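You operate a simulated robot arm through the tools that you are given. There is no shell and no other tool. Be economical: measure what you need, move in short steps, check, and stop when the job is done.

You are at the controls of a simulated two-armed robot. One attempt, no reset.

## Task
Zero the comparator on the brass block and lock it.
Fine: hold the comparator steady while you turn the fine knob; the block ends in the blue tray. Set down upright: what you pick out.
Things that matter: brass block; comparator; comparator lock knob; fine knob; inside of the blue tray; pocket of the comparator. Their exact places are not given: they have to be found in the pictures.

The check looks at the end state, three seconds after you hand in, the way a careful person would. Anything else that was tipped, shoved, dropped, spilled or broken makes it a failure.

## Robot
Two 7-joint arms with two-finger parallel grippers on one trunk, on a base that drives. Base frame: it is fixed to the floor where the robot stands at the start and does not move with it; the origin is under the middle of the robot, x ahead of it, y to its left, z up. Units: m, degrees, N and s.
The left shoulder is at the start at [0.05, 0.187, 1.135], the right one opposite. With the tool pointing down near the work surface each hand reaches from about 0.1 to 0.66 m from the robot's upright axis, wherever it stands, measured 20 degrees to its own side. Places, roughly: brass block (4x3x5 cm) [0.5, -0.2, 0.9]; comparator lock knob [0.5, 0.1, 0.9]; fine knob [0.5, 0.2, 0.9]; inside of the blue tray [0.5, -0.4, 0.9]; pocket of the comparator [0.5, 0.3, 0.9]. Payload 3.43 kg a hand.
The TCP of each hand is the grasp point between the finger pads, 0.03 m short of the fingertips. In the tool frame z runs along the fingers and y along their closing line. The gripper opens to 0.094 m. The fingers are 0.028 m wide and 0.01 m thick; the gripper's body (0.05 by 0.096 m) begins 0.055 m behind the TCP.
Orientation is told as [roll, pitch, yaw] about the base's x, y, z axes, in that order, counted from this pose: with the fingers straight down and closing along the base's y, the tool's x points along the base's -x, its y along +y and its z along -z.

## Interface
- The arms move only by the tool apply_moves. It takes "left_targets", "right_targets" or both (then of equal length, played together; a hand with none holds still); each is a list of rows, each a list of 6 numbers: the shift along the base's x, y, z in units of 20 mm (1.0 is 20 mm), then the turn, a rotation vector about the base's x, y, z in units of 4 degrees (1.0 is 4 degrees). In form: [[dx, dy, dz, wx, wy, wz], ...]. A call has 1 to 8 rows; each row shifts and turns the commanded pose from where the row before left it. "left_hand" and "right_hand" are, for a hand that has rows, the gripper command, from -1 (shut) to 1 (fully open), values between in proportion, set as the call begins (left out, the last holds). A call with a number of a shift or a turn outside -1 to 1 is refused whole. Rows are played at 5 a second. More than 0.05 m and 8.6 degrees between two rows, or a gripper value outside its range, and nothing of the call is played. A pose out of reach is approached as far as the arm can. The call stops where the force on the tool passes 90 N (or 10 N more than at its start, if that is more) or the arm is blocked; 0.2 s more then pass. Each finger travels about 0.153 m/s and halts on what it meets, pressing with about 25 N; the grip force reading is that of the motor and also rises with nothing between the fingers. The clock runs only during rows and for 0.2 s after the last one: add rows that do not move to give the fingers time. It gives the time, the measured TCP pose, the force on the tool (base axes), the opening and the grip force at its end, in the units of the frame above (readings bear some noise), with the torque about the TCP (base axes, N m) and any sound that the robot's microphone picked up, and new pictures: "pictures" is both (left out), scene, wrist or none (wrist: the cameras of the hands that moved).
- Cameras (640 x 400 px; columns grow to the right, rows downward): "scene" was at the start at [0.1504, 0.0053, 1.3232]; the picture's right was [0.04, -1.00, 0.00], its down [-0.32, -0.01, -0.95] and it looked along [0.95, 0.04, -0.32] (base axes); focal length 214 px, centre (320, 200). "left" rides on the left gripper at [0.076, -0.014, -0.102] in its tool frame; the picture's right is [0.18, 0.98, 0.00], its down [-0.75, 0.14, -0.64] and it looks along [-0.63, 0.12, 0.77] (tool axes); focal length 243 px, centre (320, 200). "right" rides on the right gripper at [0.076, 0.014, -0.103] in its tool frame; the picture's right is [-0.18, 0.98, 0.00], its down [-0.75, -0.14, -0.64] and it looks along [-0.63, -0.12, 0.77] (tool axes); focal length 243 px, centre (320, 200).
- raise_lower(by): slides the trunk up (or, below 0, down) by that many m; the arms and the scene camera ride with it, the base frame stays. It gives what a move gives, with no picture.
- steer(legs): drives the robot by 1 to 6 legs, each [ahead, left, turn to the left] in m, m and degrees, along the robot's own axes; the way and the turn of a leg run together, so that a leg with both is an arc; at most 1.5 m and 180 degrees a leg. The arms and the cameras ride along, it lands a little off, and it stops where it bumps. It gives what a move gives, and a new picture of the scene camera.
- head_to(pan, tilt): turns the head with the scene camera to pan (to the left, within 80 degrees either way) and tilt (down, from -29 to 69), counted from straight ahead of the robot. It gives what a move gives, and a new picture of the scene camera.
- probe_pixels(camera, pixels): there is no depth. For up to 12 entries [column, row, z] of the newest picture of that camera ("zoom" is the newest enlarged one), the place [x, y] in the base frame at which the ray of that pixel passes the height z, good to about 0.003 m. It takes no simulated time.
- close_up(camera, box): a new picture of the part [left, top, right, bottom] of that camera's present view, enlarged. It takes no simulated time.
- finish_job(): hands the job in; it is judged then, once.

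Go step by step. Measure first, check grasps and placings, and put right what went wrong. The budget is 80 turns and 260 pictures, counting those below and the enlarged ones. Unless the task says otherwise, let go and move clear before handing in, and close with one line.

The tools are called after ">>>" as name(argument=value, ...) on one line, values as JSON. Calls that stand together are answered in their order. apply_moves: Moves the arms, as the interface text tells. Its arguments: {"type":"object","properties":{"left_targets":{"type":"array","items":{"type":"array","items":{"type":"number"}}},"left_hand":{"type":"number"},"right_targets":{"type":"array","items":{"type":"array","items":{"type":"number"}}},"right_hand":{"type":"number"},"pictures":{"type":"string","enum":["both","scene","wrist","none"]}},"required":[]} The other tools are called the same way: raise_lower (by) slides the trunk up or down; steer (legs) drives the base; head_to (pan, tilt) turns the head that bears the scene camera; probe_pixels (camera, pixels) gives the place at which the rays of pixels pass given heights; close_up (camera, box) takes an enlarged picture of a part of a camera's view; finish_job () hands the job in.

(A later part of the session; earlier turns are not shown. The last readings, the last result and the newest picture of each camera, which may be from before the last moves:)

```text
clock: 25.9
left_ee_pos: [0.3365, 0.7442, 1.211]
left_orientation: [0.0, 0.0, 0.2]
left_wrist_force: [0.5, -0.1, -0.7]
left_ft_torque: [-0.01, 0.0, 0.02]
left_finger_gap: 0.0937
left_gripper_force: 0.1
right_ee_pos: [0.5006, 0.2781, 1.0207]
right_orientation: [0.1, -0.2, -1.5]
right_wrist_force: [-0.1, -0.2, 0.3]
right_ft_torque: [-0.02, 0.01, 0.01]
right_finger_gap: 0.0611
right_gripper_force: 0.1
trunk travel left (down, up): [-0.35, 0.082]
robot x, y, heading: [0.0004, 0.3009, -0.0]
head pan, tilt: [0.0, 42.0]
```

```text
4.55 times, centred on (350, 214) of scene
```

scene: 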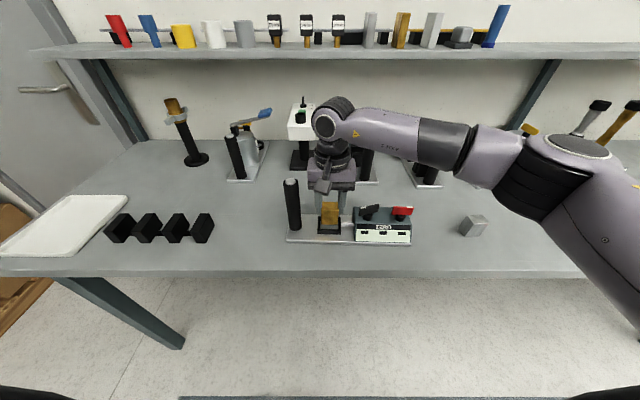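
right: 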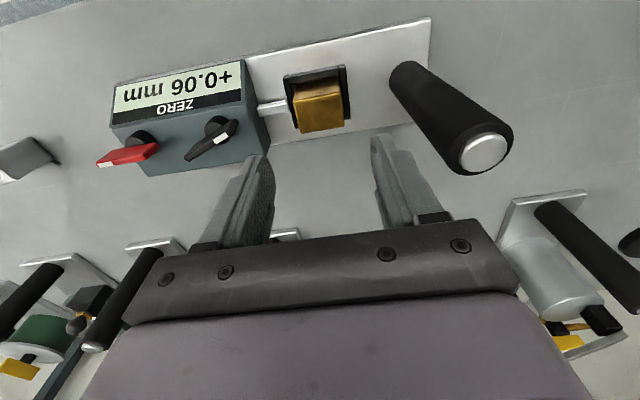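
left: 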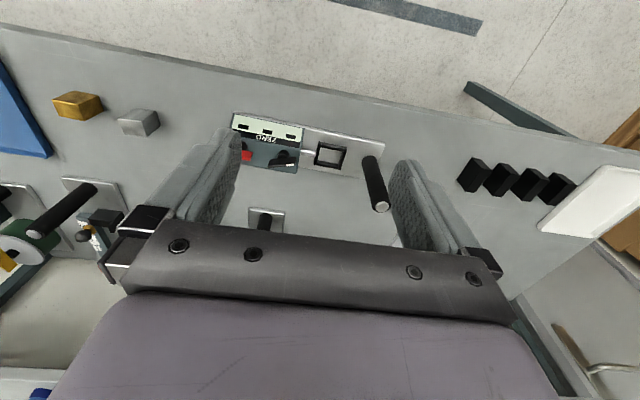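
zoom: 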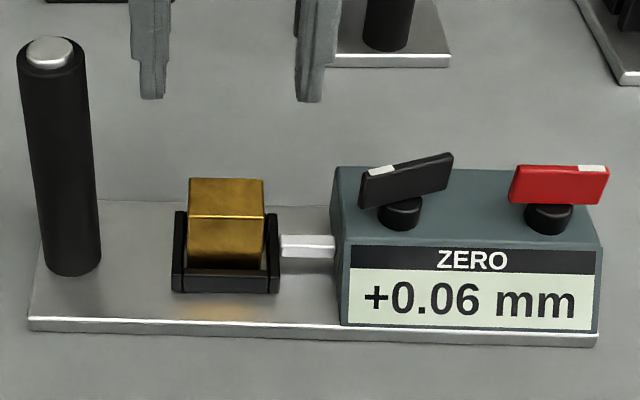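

The block sits in the pocket and the display holds +0.06 mm. Next I'll bring the right hand above the fine knob, rotating to close across the blade, while the left hand heads for the post.

>>> apply_moves(right_targets=[[0, -0.6, 0.4, 0, 0, -1], [0, -0.6, 0.4, 0, 0, -1], [0, -0.6, 0.4, 0, 0, -1], [0, -0.6, 0.4, 0, 0, -1], [0, -0.6, 0.4, 0, 0, -1], [0, -0.6, 0.4, 0, 0, -1], [0, -0.6, 0.2, 0, 0, -1], [0, -0.6, 0, 0, 0, -1]], left_targets=[[0.5, -1, 0, 0, 0, 0], [0.5, -1, 0, 0, 0, 0], [0.5, -1, 0, 0, 0, 0], [0.5, -1, 0, 0, 0, 0], [0.5, -1, 0, 0, 0, 0], [0.5, -1, 0, 0, 0, 0], [0.5, -1, 0, 0, 0, 0], [0.5, -1, 0, 0, 0, 0]], pictures="none")

>>> apply_moves(right_targets=[[0, 0, 0, 0, 0, -1], [0, 0, 0, 0, 0, -1], [0, 0, 0, 0, 0, -1], [0, 0, 0, 0, 0, -1], [0, 0, 0, 0, 0, -1], [0, 0, 0, 0, 0, -1], [0, 0, 0, 0, 0, -1], [0, 0, 0, 0, 0, -1]], left_targets=[[0.5, -1, -0.5, 0, 0, 0], [0.5, -1, -0.5, 0, 0, 0], [0.5, -1, -0.5, 0, 0, 0], [0.5, -1, -0.5, 0, 0, 0], [0.5, -1, -0.5, 0, 0, 0], [0.5, -1, -0.5, 0, 0, 0], [0.5, -1, -0.5, 0, 0, 0], [0.5, -1, -0.5, 0, 0, 0]], pictures="both")

```text
clock: 27.8
left_ee_pos: [0.4164, 0.5832, 1.2107]
left_orientation: [0.0, 0.0, 0.2]
left_wrist_force: [0.2, 0.4, -0.9]
left_ft_torque: [0.01, 0.03, -0.01]
left_finger_gap: 0.0939
left_gripper_force: 0.2
right_ee_pos: [0.5007, 0.1797, 1.0716]
right_orientation: [0.1, -0.1, -33.6]
right_wrist_force: [0.2, 0.7, -0.5]
right_ft_torque: [0.01, 0.0, 0.02]
right_finger_gap: 0.0611
right_gripper_force: 0.1
trunk travel left (down, up): [-0.35, 0.082]
robot x, y, heading: [-0.0029, 0.294, 0.4]
head pan, tilt: [0.0, 42.0]
```

```text
clock: 29.6
left_ee_pos: [0.4956, 0.4242, 1.1305]
left_orientation: [-0.1, 0.0, 0.2]
left_wrist_force: [0.3, 0.0, -0.1]
left_ft_torque: [0.0, 0.0, -0.01]
left_finger_gap: 0.0939
left_gripper_force: 0.1
right_ee_pos: [0.5011, 0.181, 1.0724]
right_orientation: [0.2, -0.1, -65.7]
right_wrist_force: [0.1, 0.0, -1.0]
right_ft_torque: [0.01, -0.01, 0.02]
right_finger_gap: 0.0611
right_gripper_force: 0.0
trunk travel left (down, up): [-0.35, 0.082]
robot x, y, heading: [-0.0038, 0.2963, -0.1]
head pan, tilt: [0.0, 42.0]
```

scene: 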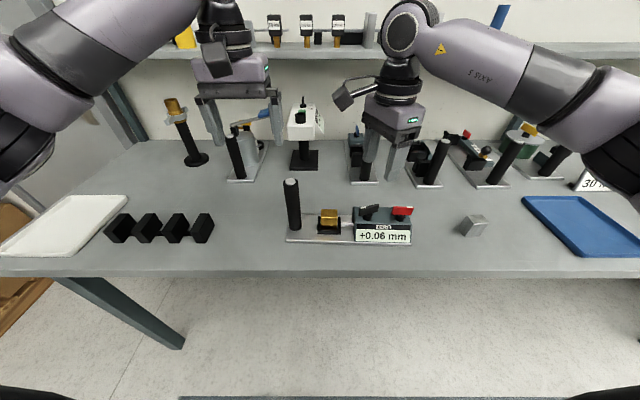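
right: 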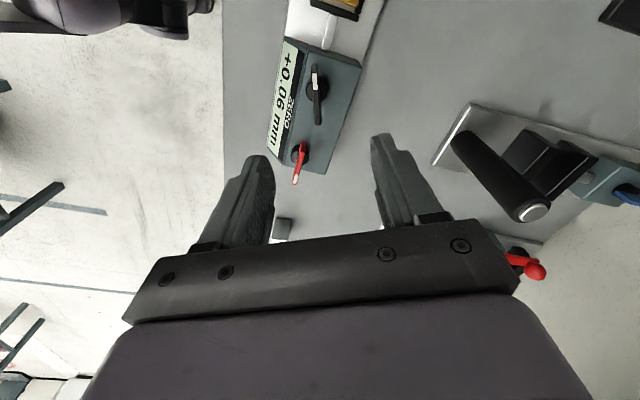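
left: 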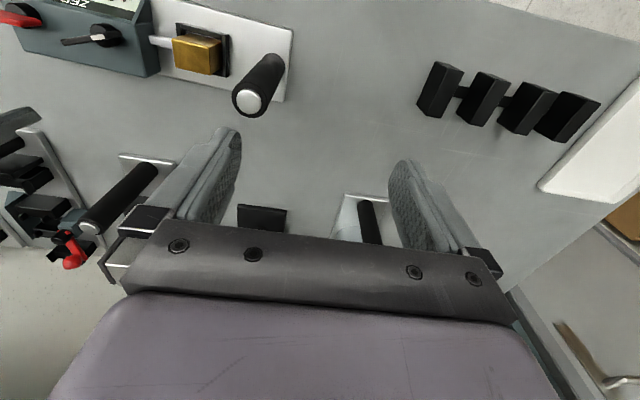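

>>> probe_pixels(camera="left", pixels=[[249, 102, 1.01], [249, 102, 1.0]])

>>> close_up(camera="right", box=[240, 30, 400, 190])

>>> close_up(camera="left", box=[200, 30, 320, 130])

```text
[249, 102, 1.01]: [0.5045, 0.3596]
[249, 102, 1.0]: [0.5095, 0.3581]
```

```text
2.50 times, centred on (320, 110) of right
```

zoom: 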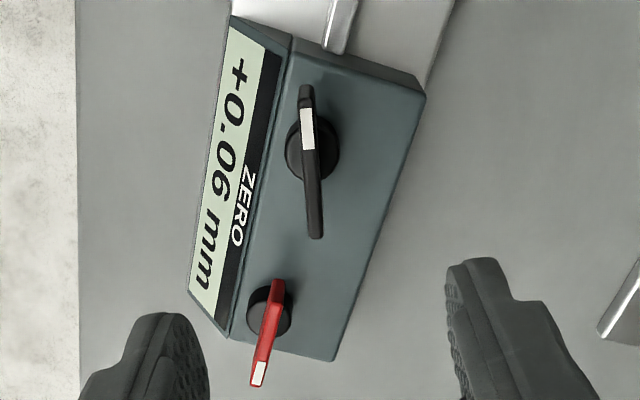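

```text
4.00 times, centred on (260, 80) of left
```

zoom: 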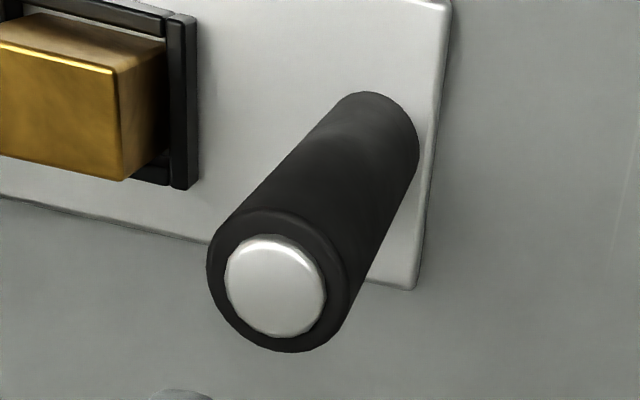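

Post top is at (0.505,0.361). I'll lower the left hand around it, and measure the blade ends in the right zoom.

>>> apply_moves(left_targets=[[0.24, -0.8, 0, 0, 0, 0], [0.23, -0.8, 0, 0, 0, 0], [0, -0.8, 0, 0, 0, 0], [0, -0.75, 0, 0, 0, 0], [0, 0, -1, 0, 0, 0], [0, 0, -1, 0, 0, 0], [0, 0, -1, 0, 0, 0], [0, 0, 0, 0, 0, 0]], pictures="both")

>>> close_up(camera="right", box=[240, 30, 400, 190])

>>> probe_pixels(camera="zoom", pixels=[[306, 88, 0.94], [306, 88, 0.95], [306, 88, 0.96], [316, 237, 0.94], [316, 237, 0.95], [316, 237, 0.96], [277, 281, 0.95], [258, 383, 0.95]])

>>> probe_pixels(camera="left", pixels=[[320, 120, 1.01]])

```text
clock: 31.4
left_ee_pos: [0.5071, 0.3609, 1.0706]
left_orientation: [-0.1, 0.0, 0.2]
left_wrist_force: [-0.2, 1.2, -1.1]
left_ft_torque: [0.0, 0.03, 0.02]
left_finger_gap: 0.0939
left_gripper_force: 0.1
right_ee_pos: [0.5001, 0.1811, 1.0726]
right_orientation: [0.2, -0.3, -65.5]
right_wrist_force: [-0.3, 0.2, 0.3]
right_ft_torque: [0.01, -0.05, -0.04]
right_finger_gap: 0.0609
right_gripper_force: 0.0
trunk travel left (down, up): [-0.35, 0.082]
robot x, y, heading: [0.0021, 0.2979, -0.0]
head pan, tilt: [0.0, 42.0]
```

scene: 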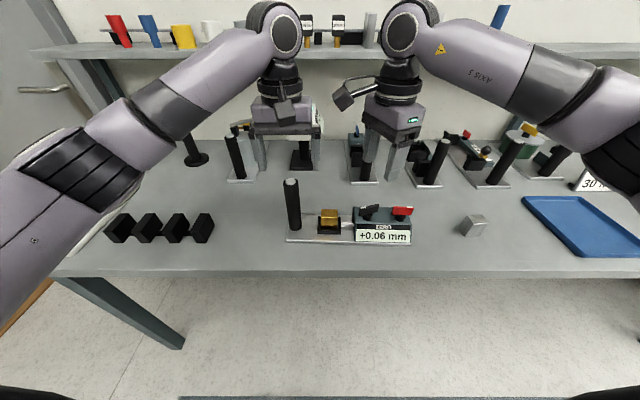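
left: 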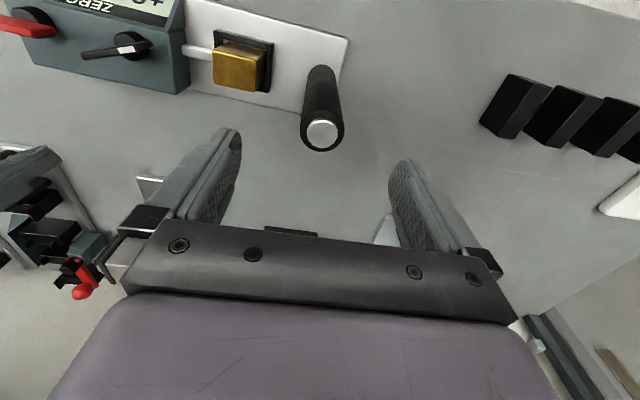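

```text
2.50 times, centred on (320, 110) of right
```

zoom: 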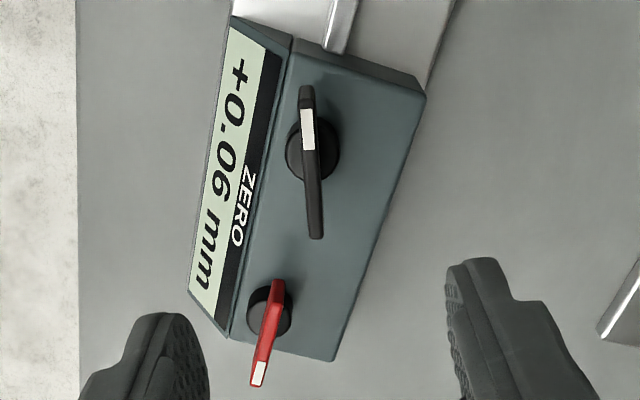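

```text
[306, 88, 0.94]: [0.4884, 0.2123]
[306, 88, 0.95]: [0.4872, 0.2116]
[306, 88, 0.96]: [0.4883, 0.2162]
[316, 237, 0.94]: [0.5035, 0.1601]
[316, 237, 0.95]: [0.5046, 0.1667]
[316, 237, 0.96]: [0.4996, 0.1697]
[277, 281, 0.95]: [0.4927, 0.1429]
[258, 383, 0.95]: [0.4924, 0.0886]
```

```text
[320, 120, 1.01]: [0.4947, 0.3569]
```

>>> probe_pixels(camera="zoom", pixels=[[313, 148, 0.92], [313, 148, 0.93], [270, 309, 0.92], [270, 309, 0.93], [427, 95, 0.915], [331, 361, 0.915], [309, 160, 0.95]])

>>> probe_pixels(camera="left", pixels=[[322, 134, 1.01], [322, 134, 1.0], [132, 50, 0.95], [128, 43, 0.925]])

>>> close_up(camera="scene", box=[340, 190, 430, 250])

```text
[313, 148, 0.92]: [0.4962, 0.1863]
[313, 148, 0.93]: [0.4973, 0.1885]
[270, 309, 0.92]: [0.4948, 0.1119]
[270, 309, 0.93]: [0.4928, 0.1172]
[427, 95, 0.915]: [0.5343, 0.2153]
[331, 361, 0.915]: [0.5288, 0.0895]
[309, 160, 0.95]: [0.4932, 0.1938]
```

```text
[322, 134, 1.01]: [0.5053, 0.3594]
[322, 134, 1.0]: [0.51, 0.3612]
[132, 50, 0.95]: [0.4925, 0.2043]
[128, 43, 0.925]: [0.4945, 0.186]
```

```text
6.67 times, centred on (385, 220) of scene
```

zoom: 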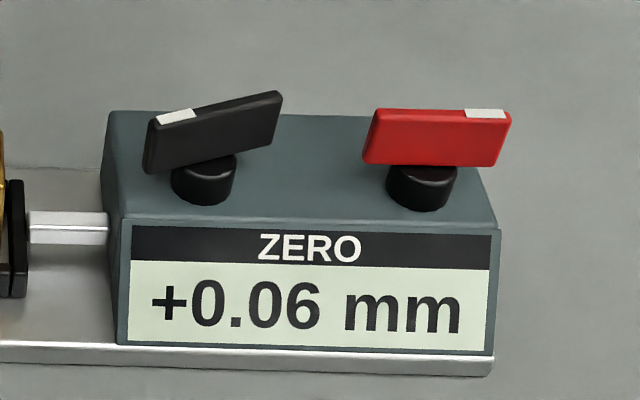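

Post centre (0.5055,0.360) lines up with the left TCP, so I'll lower the left hand around it. The right hand moves to the fine knob axis (0.496,0.187) and comes down to just above the blade.

>>> apply_moves(left_targets=[[0, 0, -1, 0, 0, 0], [0, 0, -1, 0, 0, 0], [0, 0, -1, 0, 0, 0], [0, 0, -1, 0, 0, 0], [0, 0, -0.3, 0, 0, 0], [0, 0, 0, 0, 0, 0]], right_targets=[[-0.2, 0.3, 0, 0, 0, -0.6], [0, 0, 0, 0, 0, -0.5], [0, 0, -1, 0, 0, 0], [0, 0, -1, 0, 0, 0], [0, 0, -1, 0, 0, 0], [0, 0, 0, 0, 0, 0]], pictures="both")

>>> close_up(camera="right", box=[220, 20, 420, 170])

```text
clock: 32.8
left_ee_pos: [0.5068, 0.3616, 0.985]
left_orientation: [-0.1, 0.0, 0.1]
left_wrist_force: [-0.5, 0.1, 0.4]
left_ft_torque: [-0.01, 0.0, -0.01]
left_finger_gap: 0.0939
left_gripper_force: 0.1
right_ee_pos: [0.4966, 0.1881, 1.0113]
right_orientation: [0.1, -0.1, -69.9]
right_wrist_force: [-0.1, -0.6, -0.1]
right_ft_torque: [0.02, -0.03, -0.02]
right_finger_gap: 0.061
right_gripper_force: 0.1
trunk travel left (down, up): [-0.35, 0.082]
robot x, y, heading: [0.0004, 0.3007, -0.1]
head pan, tilt: [0.0, 42.0]
```

scene: 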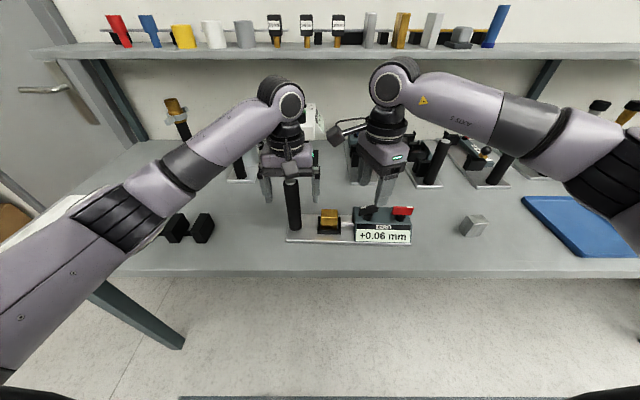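
right: 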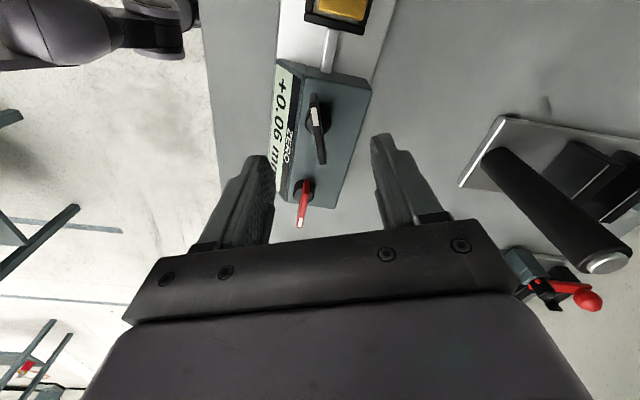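
left: 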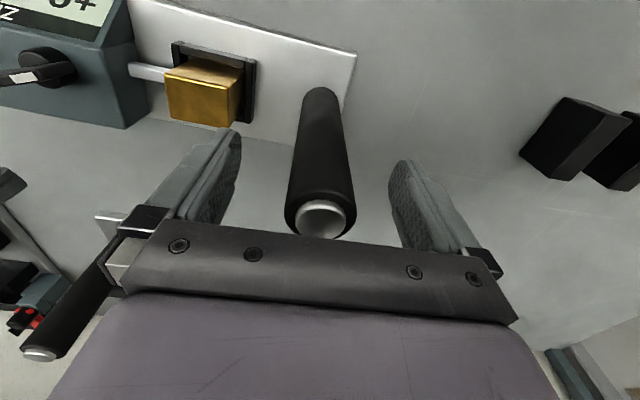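

```text
2.67 times, centred on (320, 95) of right
```

zoom: 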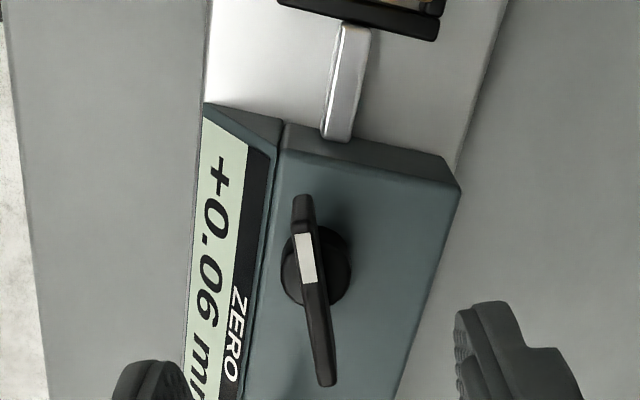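

>>> probe_pixels(camera="zoom", pixels=[[301, 198, 0.953], [327, 384, 0.953], [281, 145, 0.915], [461, 190, 0.915], [316, 266, 0.925]])

>>> apply_moves(left_targets=[[0, 0, 0, 0, 0, 0], [0, 0, 0, 0, 0, 0], [0, 0, 0, 0, 0, 0], [0, 0, 0, 0, 0, 0]], left_hand=-1, pictures="wrist")

>>> close_up(camera="scene", box=[280, 170, 420, 258])

```text
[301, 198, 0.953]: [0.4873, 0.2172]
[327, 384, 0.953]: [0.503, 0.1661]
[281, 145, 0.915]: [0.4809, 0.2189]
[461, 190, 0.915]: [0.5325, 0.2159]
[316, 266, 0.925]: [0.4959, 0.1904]
```

```text
clock: 33.8
left_ee_pos: [0.5059, 0.3611, 0.9843]
left_orientation: [0.0, 0.1, 0.2]
left_wrist_force: [-1.3, -1.1, -0.2]
left_ft_torque: [0.01, -0.11, -0.04]
left_finger_gap: 0.0336
left_gripper_force: 24.8
right_ee_pos: [0.497, 0.1887, 1.012]
right_orientation: [0.1, -0.2, -69.8]
right_wrist_force: [0.6, 0.4, -0.7]
right_ft_torque: [0.02, -0.04, 0.03]
right_finger_gap: 0.0611
right_gripper_force: 0.0
trunk travel left (down, up): [-0.35, 0.082]
robot x, y, heading: [-0.0026, 0.298, 0.0]
head pan, tilt: [0.0, 42.0]
```

left: 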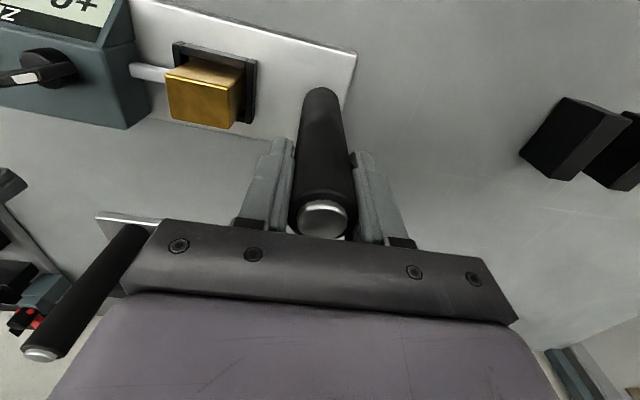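

```text
4.55 times, centred on (350, 214) of scene
```

zoom: 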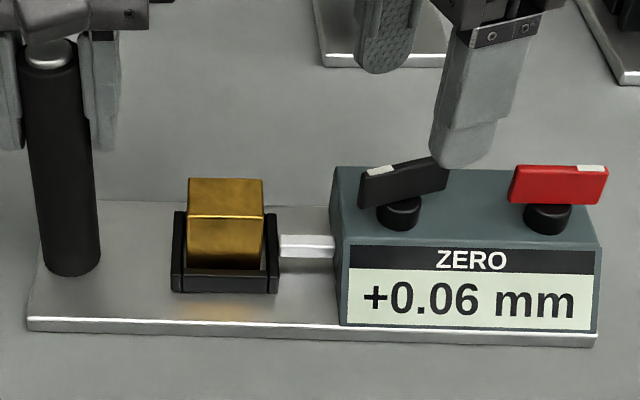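

The post is held (gap 0.0336, 25 N) and nothing moved. I'll narrow the right fingers and come down over the blade.

>>> apply_moves(right_targets=[[0, 0, 0, 0, 0, 0.3], [0, 0, -1, 0, 0, 0], [0, 0, -0.8, 0, 0, 0], [0, 0, -0.5, 0, 0, 0], [0, 0, 0, 0, 0, 0]], right_hand=-0.2, pictures="none")

>>> close_up(camera="scene", box=[340, 180, 436, 240])

>>> close_up(camera="right", box=[220, 50, 420, 200])

```text
clock: 35.0
left_ee_pos: [0.5057, 0.3613, 0.9845]
left_orientation: [0.0, -0.1, 0.2]
left_wrist_force: [-1.2, 0.1, -1.2]
left_ft_torque: [0.08, -0.01, -0.06]
left_finger_gap: 0.0336
left_gripper_force: 25.2
right_ee_pos: [0.4973, 0.1877, 0.9653]
right_orientation: [0.1, -0.1, -68.7]
right_wrist_force: [-0.4, -0.9, 0.1]
right_ft_torque: [0.0, 0.0, 0.01]
right_finger_gap: 0.0375
right_gripper_force: 0.0
trunk travel left (down, up): [-0.35, 0.082]
robot x, y, heading: [0.0021, 0.2968, 0.2]
head pan, tilt: [0.0, 42.0]
```

```text
6.67 times, centred on (388, 210) of scene
```

zoom: 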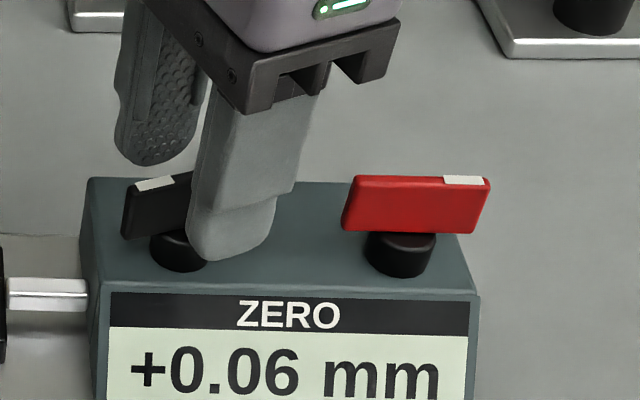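

```text
2.67 times, centred on (320, 125) of right
```

zoom: 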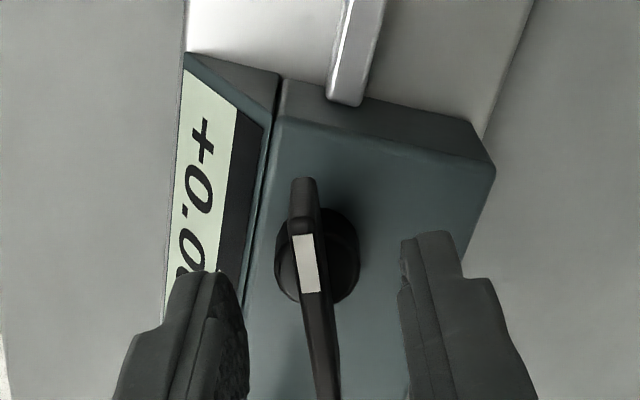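

The blade sits between the fingers near their middle. I'll close on it.

>>> apply_moves(right_targets=[[0, 0.1, 0, 0, 0, 0], [0, 0, 0, 0, 0, 0], [0, 0, 0, 0, 0, 0]], right_hand=-1, pictures="none")

>>> close_up(camera="scene", box=[340, 180, 436, 240])

>>> close_up(camera="right", box=[220, 50, 420, 200])

```text
clock: 35.8
left_ee_pos: [0.5061, 0.3619, 0.9827]
left_orientation: [0.1, 0.0, 0.3]
left_wrist_force: [0.1, 8.2, 0.1]
left_ft_torque: [-0.27, -0.12, -0.1]
left_finger_gap: 0.0333
left_gripper_force: 25.5
right_ee_pos: [0.4965, 0.1884, 0.9649]
right_orientation: [0.0, -0.2, -69.0]
right_wrist_force: [-1.8, -9.6, 0.6]
right_ft_torque: [0.44, 0.3, -0.07]
right_finger_gap: 0.0056
right_gripper_force: 24.9
trunk travel left (down, up): [-0.35, 0.082]
robot x, y, heading: [-0.0008, 0.2955, 0.0]
head pan, tilt: [0.0, 42.0]
```

```text
6.67 times, centred on (388, 210) of scene
```

zoom: 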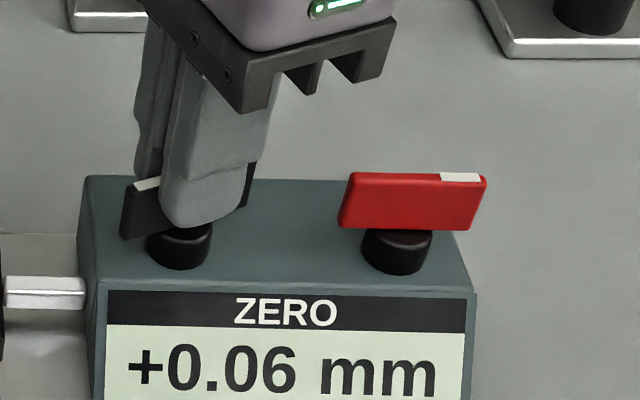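

```text
2.67 times, centred on (320, 125) of right
```

zoom: 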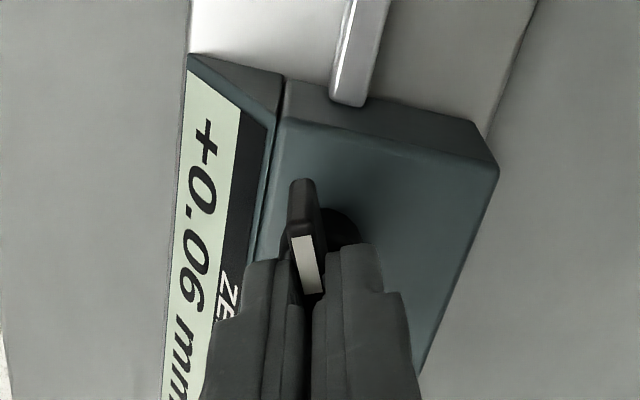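

The blade is gripped (gap 0.0056). I'll test-turn 4° and read the display.

>>> apply_moves(right_targets=[[0, -0.05, 0, 0, 0, 0.5], [0, 0, 0, 0, 0, 0.5], [0, 0, 0, 0, 0, 0]], pictures="none")

>>> close_up(camera="scene", box=[340, 180, 436, 240])

```text
clock: 36.5
left_ee_pos: [0.5063, 0.3616, 0.9837]
left_orientation: [0.1, 0.0, 0.2]
left_wrist_force: [-1.9, 8.8, 2.7]
left_ft_torque: [0.17, 0.04, -0.11]
left_finger_gap: 0.0334
left_gripper_force: 24.9
right_ee_pos: [0.4971, 0.1883, 0.965]
right_orientation: [0.0, -0.1, -64.7]
right_wrist_force: [1.0, -7.5, -2.2]
right_ft_torque: [-0.52, -0.24, -0.02]
right_finger_gap: 0.0059
right_gripper_force: 25.0
trunk travel left (down, up): [-0.35, 0.082]
robot x, y, heading: [0.0015, 0.2972, 0.0]
head pan, tilt: [0.0, 42.0]
```

```text
6.67 times, centred on (388, 210) of scene
```

zoom: 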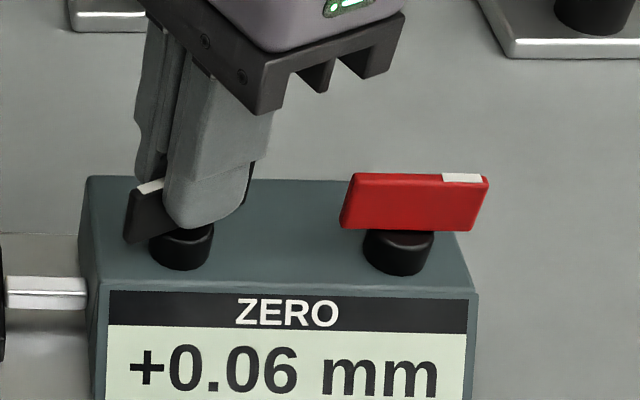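

>>> apply_moves(right_targets=[[0, 0, 0, 0, 0, 1], [0, 0, 0, 0, 0, 1], [0, 0, 0, 0, 0, 0]], pictures="none")

>>> close_up(camera="scene", box=[340, 180, 436, 240])

```text
clock: 37.4
left_ee_pos: [0.5064, 0.3602, 0.9848]
left_orientation: [-0.2, -0.1, 0.3]
left_wrist_force: [0.3, 8.7, 4.9]
left_ft_torque: [-0.13, 0.2, 0.05]
left_finger_gap: 0.0334
left_gripper_force: 24.5
right_ee_pos: [0.4953, 0.1869, 0.9645]
right_orientation: [-0.1, -0.2, -56.7]
right_wrist_force: [-0.5, -8.9, -5.0]
right_ft_torque: [-0.42, -0.15, -0.01]
right_finger_gap: 0.0057
right_gripper_force: 25.2
trunk travel left (down, up): [-0.35, 0.082]
robot x, y, heading: [0.0006, 0.296, -0.0]
head pan, tilt: [0.0, 42.0]
```

```text
6.67 times, centred on (388, 210) of scene
```

zoom: 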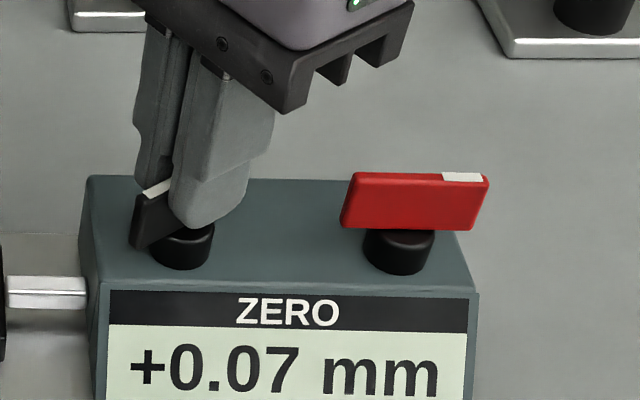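

Counterclockwise raises the reading by about 0.01 per 12°, so I'll turn clockwise.

>>> apply_moves(right_targets=[[0, -0.05, 0, 0, 0, -1], [0, 0, 0, 0, 0, -1], [0, 0, 0, 0, 0, -1], [0, 0, 0, 0, 0, -1], [0, 0, 0, 0, 0, -1], [0, 0, 0, 0, 0, -1], [0, 0, 0, 0, 0, -1], [0, 0, 0, 0, 0, 0]], pictures="none")

>>> close_up(camera="scene", box=[340, 180, 436, 240])

```text
clock: 39.1
left_ee_pos: [0.5063, 0.3604, 0.9838]
left_orientation: [0.0, -0.1, 0.2]
left_wrist_force: [1.8, -0.7, 7.9]
left_ft_torque: [-0.21, 0.04, 0.0]
left_finger_gap: 0.033
left_gripper_force: 24.9
right_ee_pos: [0.4979, 0.1874, 0.9656]
right_orientation: [0.0, -0.1, -84.9]
right_wrist_force: [-0.1, 2.1, -6.4]
right_ft_torque: [-0.51, -0.02, 0.0]
right_finger_gap: 0.0059
right_gripper_force: 24.9
trunk travel left (down, up): [-0.35, 0.082]
robot x, y, heading: [-0.0007, 0.2971, 0.1]
head pan, tilt: [0.0, 42.0]
```

```text
6.67 times, centred on (388, 210) of scene
```

zoom: 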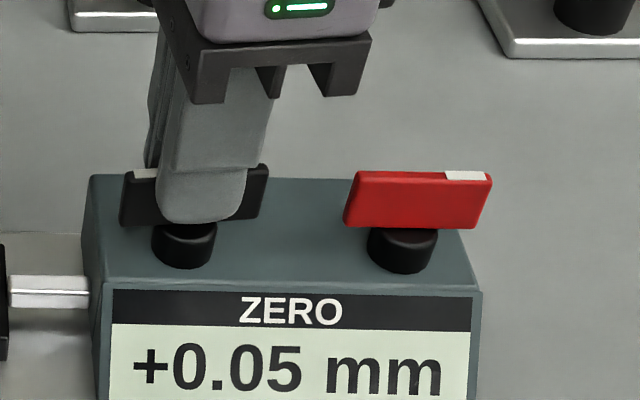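

>>> apply_moves(right_targets=[[0, 0, -0.05, 0, 0, -1], [0, 0, 0, 0, 0, -1], [0, 0, 0, 0, 0, -1], [0, 0, 0, 0, 0, -1], [0, 0, 0, 0, 0, -1], [0, 0, 0, 0, 0, -1], [0, 0, 0, 0, 0, -1], [0, 0, 0, 0, 0, 0]], pictures="none")

>>> close_up(camera="scene", box=[340, 180, 436, 240])

```text
clock: 41.0
left_ee_pos: [0.5048, 0.3596, 0.9857]
left_orientation: [0.1, -0.1, 0.1]
left_wrist_force: [-0.2, -4.4, 4.6]
left_ft_torque: [-0.07, 0.09, -0.11]
left_finger_gap: 0.0329
left_gripper_force: 25.0
right_ee_pos: [0.4962, 0.1876, 0.965]
right_orientation: [0.1, -0.2, -112.8]
right_wrist_force: [1.0, 3.5, -0.1]
right_ft_torque: [0.6, -0.21, 0.0]
right_finger_gap: 0.006
right_gripper_force: 24.8
trunk travel left (down, up): [-0.35, 0.082]
robot x, y, heading: [0.0039, 0.299, 0.0]
head pan, tilt: [0.0, 42.0]
```

```text
6.67 times, centred on (388, 210) of scene
```

zoom: 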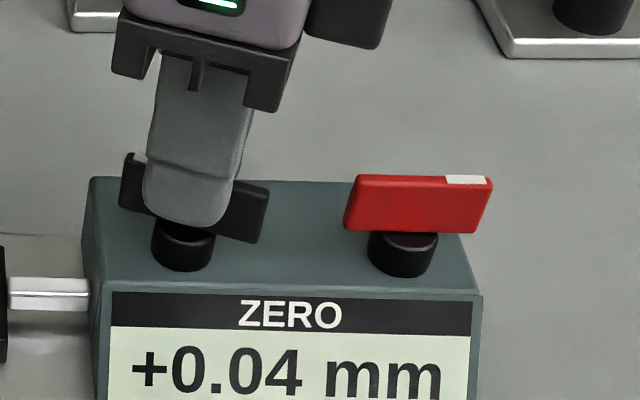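

>>> apply_moves(right_targets=[[0, 0, 0, 0, 0, -1], [0, 0, 0, 0, 0, -1], [0, 0, 0, 0, 0, -1], [0, 0, 0, 0, 0, -1], [0, 0, 0, 0, 0, -1], [0, 0, 0, 0, 0, -1], [0, 0, 0, 0, 0, -1], [0, 0, 0, 0, 0, 0]], pictures="none")

>>> close_up(camera="scene", box=[340, 180, 436, 240])

```text
clock: 42.8
left_ee_pos: [0.5061, 0.3605, 0.9836]
left_orientation: [0.0, -0.1, 0.2]
left_wrist_force: [-1.7, -4.7, 0.9]
left_ft_torque: [0.11, 0.17, -0.13]
left_finger_gap: 0.0328
left_gripper_force: 25.2
right_ee_pos: [0.4958, 0.1881, 0.967]
right_orientation: [0.1, -0.2, -140.8]
right_wrist_force: [0.4, 0.6, 0.3]
right_ft_torque: [0.4, -0.42, -0.05]
right_finger_gap: 0.0059
right_gripper_force: 25.4
trunk travel left (down, up): [-0.35, 0.082]
robot x, y, heading: [-0.0016, 0.2974, 0.1]
head pan, tilt: [0.0, 42.0]
```

```text
6.67 times, centred on (388, 210) of scene
```

zoom: 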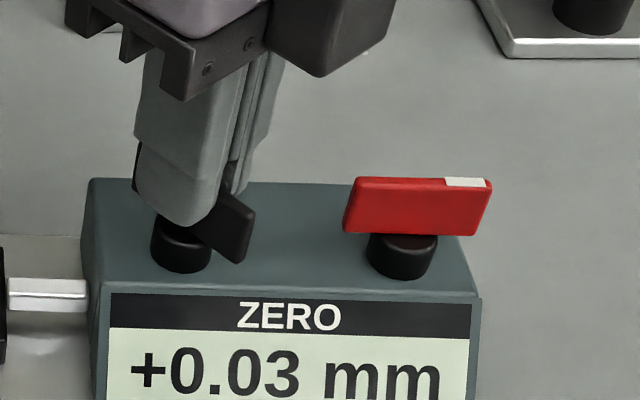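

>>> apply_moves(right_targets=[[0, 0, 0, 0, 0, -1], [0, 0, 0, 0, 0, -1], [0, 0, 0, 0, 0, -1], [0, 0, 0, 0, 0, -1], [0, 0, 0, 0, 0, -1], [0, 0, 0, 0, 0, -1], [0, 0, 0, 0, 0, -1], [0, 0, 0, 0, 0, 0]], pictures="none")

>>> close_up(camera="scene", box=[340, 180, 436, 240])

```text
clock: 44.5
left_ee_pos: [0.506, 0.3616, 0.9846]
left_orientation: [0.0, 0.0, 0.4]
left_wrist_force: [-3.0, 3.4, -0.8]
left_ft_torque: [-0.05, -0.06, -0.2]
left_finger_gap: 0.0326
left_gripper_force: 25.6
right_ee_pos: [0.4956, 0.1889, 0.9648]
right_orientation: [0.1, -0.1, -168.8]
right_wrist_force: [4.0, -3.9, -0.6]
right_ft_torque: [-0.07, -0.22, 0.0]
right_finger_gap: 0.0058
right_gripper_force: 25.0
trunk travel left (down, up): [-0.35, 0.082]
robot x, y, heading: [0.0018, 0.2985, 0.0]
head pan, tilt: [0.0, 42.0]
```

```text
6.67 times, centred on (388, 210) of scene
```

zoom: 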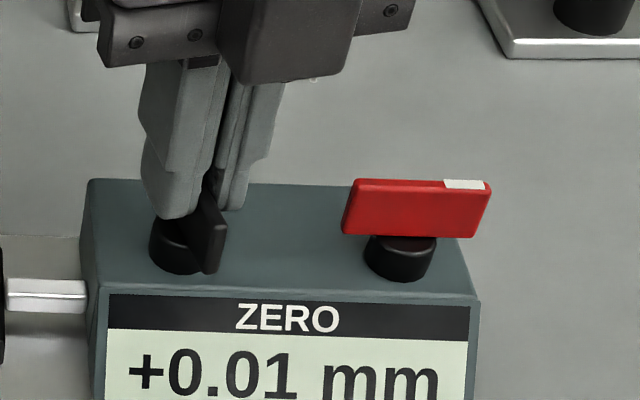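

Rate fits about 0.0005 mm/deg, so roughly 24° more should reach zero.

>>> apply_moves(right_targets=[[0, 0, 0, 0, 0, -1], [0, 0, 0, 0, 0, -1], [0, 0, 0, 0, 0, -1], [0, 0, 0, 0, 0, 0]], pictures="none")

>>> close_up(camera="scene", box=[340, 180, 436, 240])

>>> apply_moves(right_targets=[[0, 0, 0, 0, 0, -1], [0, 0, 0, 0, 0, -1], [0, 0, 0, 0, 0, -1], [0, 0, 0, 0, 0, 0]], pictures="none")

>>> close_up(camera="scene", box=[340, 180, 436, 240])

```text
clock: 45.5
left_ee_pos: [0.5065, 0.362, 0.9841]
left_orientation: [0.0, 0.0, 0.3]
left_wrist_force: [-1.7, 8.6, -0.1]
left_ft_torque: [-0.19, -0.01, -0.17]
left_finger_gap: 0.0327
left_gripper_force: 25.0
right_ee_pos: [0.4957, 0.188, 0.9651]
right_orientation: [0.2, -0.2, 179.1]
right_wrist_force: [3.0, -10.9, 0.4]
right_ft_torque: [-0.24, -0.32, 0.0]
right_finger_gap: 0.0058
right_gripper_force: 24.9
trunk travel left (down, up): [-0.35, 0.082]
robot x, y, heading: [-0.0021, 0.3019, -0.0]
head pan, tilt: [0.0, 42.0]
```

```text
6.67 times, centred on (388, 210) of scene
```

zoom: 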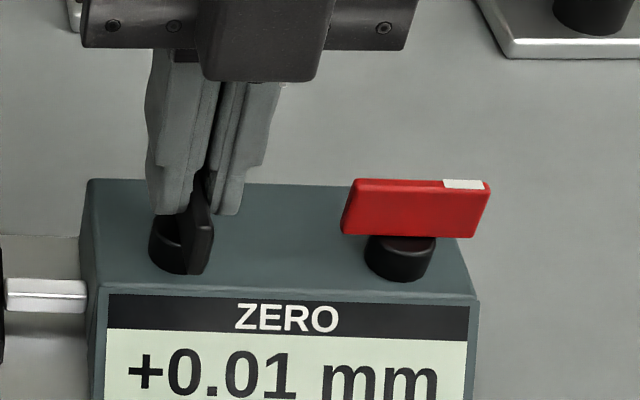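

```text
clock: 46.5
left_ee_pos: [0.5067, 0.362, 0.985]
left_orientation: [0.0, 0.0, 0.4]
left_wrist_force: [2.0, 11.9, 0.0]
left_ft_torque: [-0.16, 0.0, -0.2]
left_finger_gap: 0.0327
left_gripper_force: 24.6
right_ee_pos: [0.4963, 0.1863, 0.966]
right_orientation: [0.2, -0.2, 167.1]
right_wrist_force: [-3.4, -16.2, 3.5]
right_ft_torque: [-0.37, -0.22, 0.0]
right_finger_gap: 0.0057
right_gripper_force: 25.1
trunk travel left (down, up): [-0.35, 0.082]
robot x, y, heading: [-0.0017, 0.2991, 0.3]
head pan, tilt: [0.0, 42.0]
```

```text
6.67 times, centred on (388, 210) of scene
```

zoom: 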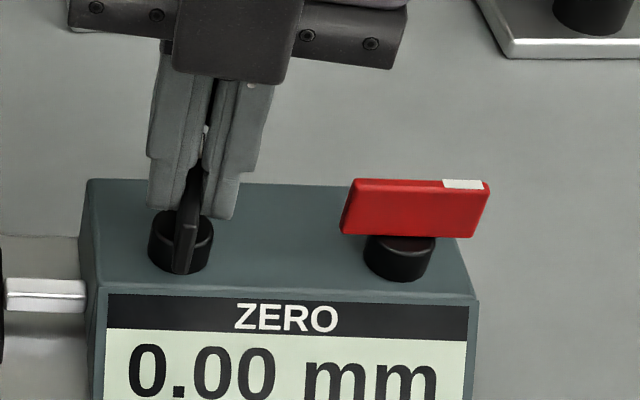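

Display reads 0.00 mm. I'll relieve the sideways load, open, and lift off.

>>> apply_moves(right_targets=[[0, -0.08, 0, 0, 0, 0], [0, -0.06, 0, 0, 0, 0], [0, 0, 0, 0, 0, 0]], pictures="none")

>>> apply_moves(right_targets=[[0, 0, 0, 0, 0, 0], [0, 0, 0, 0, 0, 0], [0, 0, 0.5, 0, 0, 0], [0, 0, 1, 0, 0, 0], [0, 0, 1, 0, 0, 0], [0, 0, 1, 0, 0, 0]], right_hand=-0.3, pictures="wrist")

>>> close_up(camera="scene", box=[280, 170, 424, 260])

```text
clock: 47.4
left_ee_pos: [0.5081, 0.3615, 0.984]
left_orientation: [-0.2, -0.1, 0.2]
left_wrist_force: [0.9, 4.8, 0.3]
left_ft_torque: [0.08, -0.03, 0.05]
left_finger_gap: 0.0327
left_gripper_force: 25.9
right_ee_pos: [0.4969, 0.1856, 0.9653]
right_orientation: [0.0, -0.3, 167.4]
right_wrist_force: [-1.3, -2.2, 0.1]
right_ft_torque: [-0.13, -0.14, 0.03]
right_finger_gap: 0.0061
right_gripper_force: 25.0
trunk travel left (down, up): [-0.35, 0.082]
robot x, y, heading: [0.0041, 0.2989, -0.1]
head pan, tilt: [0.0, 42.0]
```

```text
clock: 48.8
left_ee_pos: [0.5055, 0.3611, 0.9855]
left_orientation: [0.0, 0.0, 0.3]
left_wrist_force: [-1.5, -1.3, -0.2]
left_ft_torque: [-0.1, -0.03, -0.09]
left_finger_gap: 0.0325
left_gripper_force: 25.2
right_ee_pos: [0.4972, 0.1859, 1.0353]
right_orientation: [0.2, -0.1, 167.3]
right_wrist_force: [0.5, -0.3, 0.6]
right_ft_torque: [0.0, 0.0, 0.0]
right_finger_gap: 0.0328
right_gripper_force: 0.0
trunk travel left (down, up): [-0.35, 0.082]
robot x, y, heading: [-0.0012, 0.2961, -0.3]
head pan, tilt: [0.0, 42.0]
```

right: 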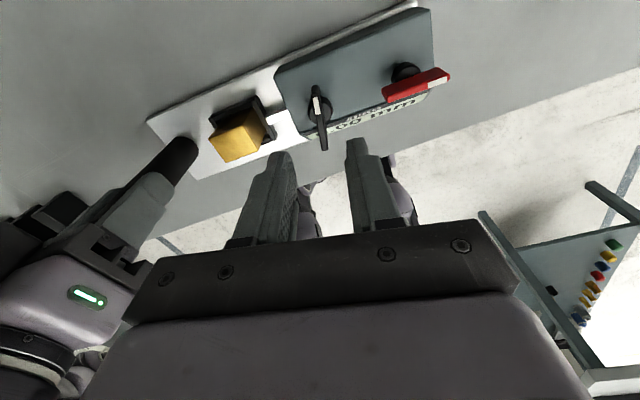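

```text
4.44 times, centred on (352, 215) of scene
```

zoom: 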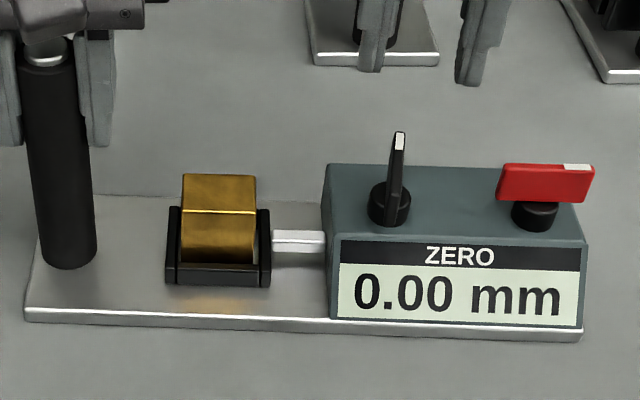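

Still 0.00 mm after release. Now I'll take the right hand to the red lock knob near (0.494,0.113), rotating back to about yaw -90.

>>> apply_moves(right_targets=[[0, -0.5, 0, 0, 0, 1], [0, -0.5, 0, 0, 0, 1], [0, -0.5, 0, 0, 0, 1], [0, -0.5, 0, 0, 0, 1], [0, -0.5, 0, 0, 0, 1], [0, -0.5, 0, 0, 0, 1], [0, -0.5, 0, 0, 0, 1], [-0.15, -0.15, 0, 0, 0, 1]], pictures="none")

>>> apply_moves(right_targets=[[0, 0, 0, 0, 0, 1], [0, 0, 0, 0, 0, 1], [0, 0, 0, 0, 0, 1], [0, 0, 0, 0, 0, 1], [0, 0, 0, 0, 0, 1], [0, 0, 0, 0, 0, 1], [0, 0, 0, 0, 0, 1], [0, 0, 0, 0, 0, 1]], pictures="none")

>>> apply_moves(right_targets=[[0, 0, 0, 0, 0, 1], [0, 0, 0, 0, 0, 1], [0, 0, 0, 0, 0, 1], [0, 0, 0, 0, 0, 1], [0, 0, 0, 0, 0, 1], [0, 0, 0, 0, 0, 1], [0, 0, 0, 0, 0, 1], [0, 0, 0, 0, 0, 1]], pictures="none")

>>> close_up(camera="right", box=[220, 30, 420, 180])

>>> close_up(camera="scene", box=[340, 180, 436, 240])

```text
clock: 50.5
left_ee_pos: [0.5046, 0.3611, 0.9853]
left_orientation: [0.1, 0.0, 0.2]
left_wrist_force: [-0.6, -2.1, 0.4]
left_ft_torque: [0.1, -0.02, -0.07]
left_finger_gap: 0.0324
left_gripper_force: 25.1
right_ee_pos: [0.4943, 0.1115, 1.0368]
right_orientation: [0.2, -0.2, -160.7]
right_wrist_force: [0.1, 0.0, -0.4]
right_ft_torque: [-0.01, 0.0, 0.03]
right_finger_gap: 0.0327
right_gripper_force: 0.0
trunk travel left (down, up): [-0.35, 0.082]
robot x, y, heading: [0.0028, 0.2958, 0.2]
head pan, tilt: [0.0, 42.0]
```

```text
clock: 52.4
left_ee_pos: [0.5066, 0.3619, 0.9834]
left_orientation: [-0.1, -0.1, 0.2]
left_wrist_force: [-1.4, -2.3, -0.1]
left_ft_torque: [0.1, -0.05, -0.01]
left_finger_gap: 0.0321
left_gripper_force: 25.6
right_ee_pos: [0.4938, 0.1119, 1.0344]
right_orientation: [0.1, -0.1, -128.7]
right_wrist_force: [0.0, -0.5, 0.0]
right_ft_torque: [0.01, 0.02, -0.01]
right_finger_gap: 0.0328
right_gripper_force: 0.0
trunk travel left (down, up): [-0.35, 0.082]
robot x, y, heading: [0.001, 0.2957, 0.3]
head pan, tilt: [0.0, 42.0]
```

```text
clock: 54.1
left_ee_pos: [0.5057, 0.3608, 0.9848]
left_orientation: [-0.1, 0.1, 0.2]
left_wrist_force: [-1.4, -1.6, -0.1]
left_ft_torque: [0.09, -0.07, -0.05]
left_finger_gap: 0.0323
left_gripper_force: 24.7
right_ee_pos: [0.4929, 0.1119, 1.0368]
right_orientation: [0.1, -0.1, -96.6]
right_wrist_force: [-0.3, 0.3, 0.3]
right_ft_torque: [-0.03, -0.04, -0.04]
right_finger_gap: 0.0331
right_gripper_force: 0.0
trunk travel left (down, up): [-0.35, 0.082]
robot x, y, heading: [-0.0021, 0.2965, 0.1]
head pan, tilt: [0.0, 42.0]
```

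```text
2.67 times, centred on (320, 105) of right
```

zoom: 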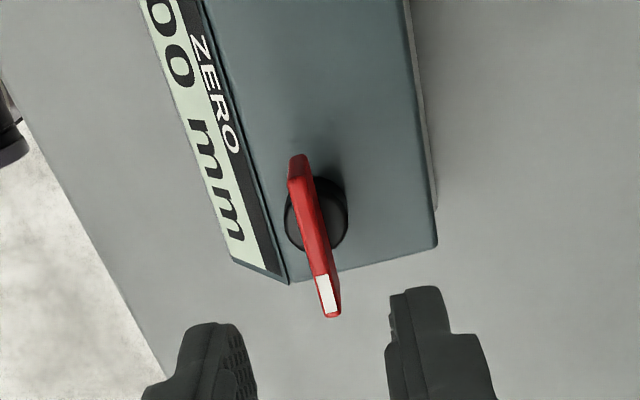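

```text
6.67 times, centred on (388, 210) of scene
```

zoom: 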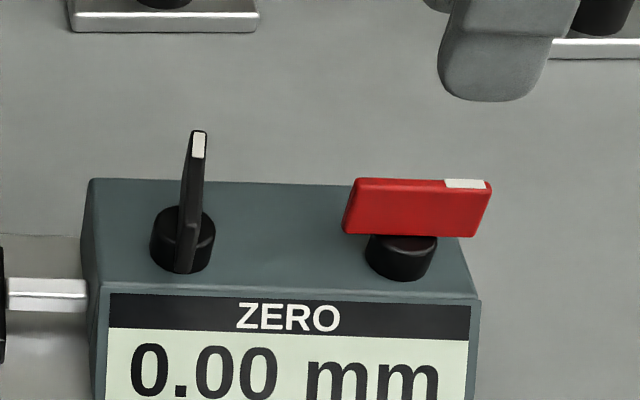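

>>> probe_pixels(camera="right", pixels=[[311.7, 89.2, 0.953], [324.9, 147.7, 0.953], [318.5, 111, 0.925], [318.5, 111, 0.93]])

>>> probe_pixels(camera="zoom", pixels=[[354, 180, 0.953], [491, 183, 0.953], [402, 256, 0.925], [184, 238, 0.925]])

```text
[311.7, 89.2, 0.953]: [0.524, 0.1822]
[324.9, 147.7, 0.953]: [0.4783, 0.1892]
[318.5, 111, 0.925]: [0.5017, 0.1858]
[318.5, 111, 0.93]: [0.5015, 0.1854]
```

```text
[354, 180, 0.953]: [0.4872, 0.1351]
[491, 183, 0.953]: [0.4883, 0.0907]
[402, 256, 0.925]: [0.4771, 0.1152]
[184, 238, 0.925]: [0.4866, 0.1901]
```

>>> close_up(camera="right", box=[240, 30, 400, 130])

>>> probe_pixels(camera="zoom", pixels=[[287, 237, 0.953], [338, 460, 0.953], [314, 315, 0.925]])

```text
4.00 times, centred on (320, 80) of right
```

zoom: 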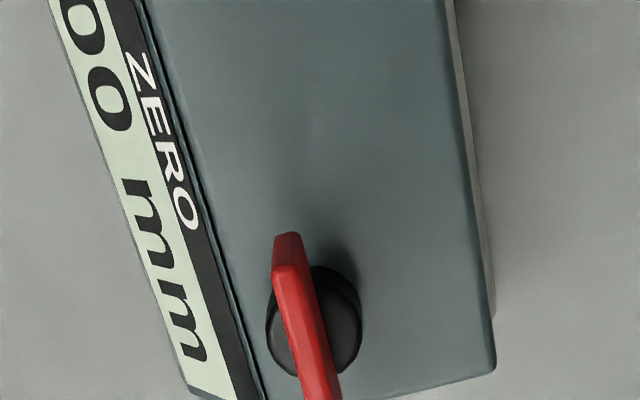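

```text
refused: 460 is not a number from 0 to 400
```

>>> probe_pixels(camera="zoom", pixels=[[284, 268, 0.953], [321, 396, 0.953], [314, 322, 0.925], [314, 322, 0.92]])

```text
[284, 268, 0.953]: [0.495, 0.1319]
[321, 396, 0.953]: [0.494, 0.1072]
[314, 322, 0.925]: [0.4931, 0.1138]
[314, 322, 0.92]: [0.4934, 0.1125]
```

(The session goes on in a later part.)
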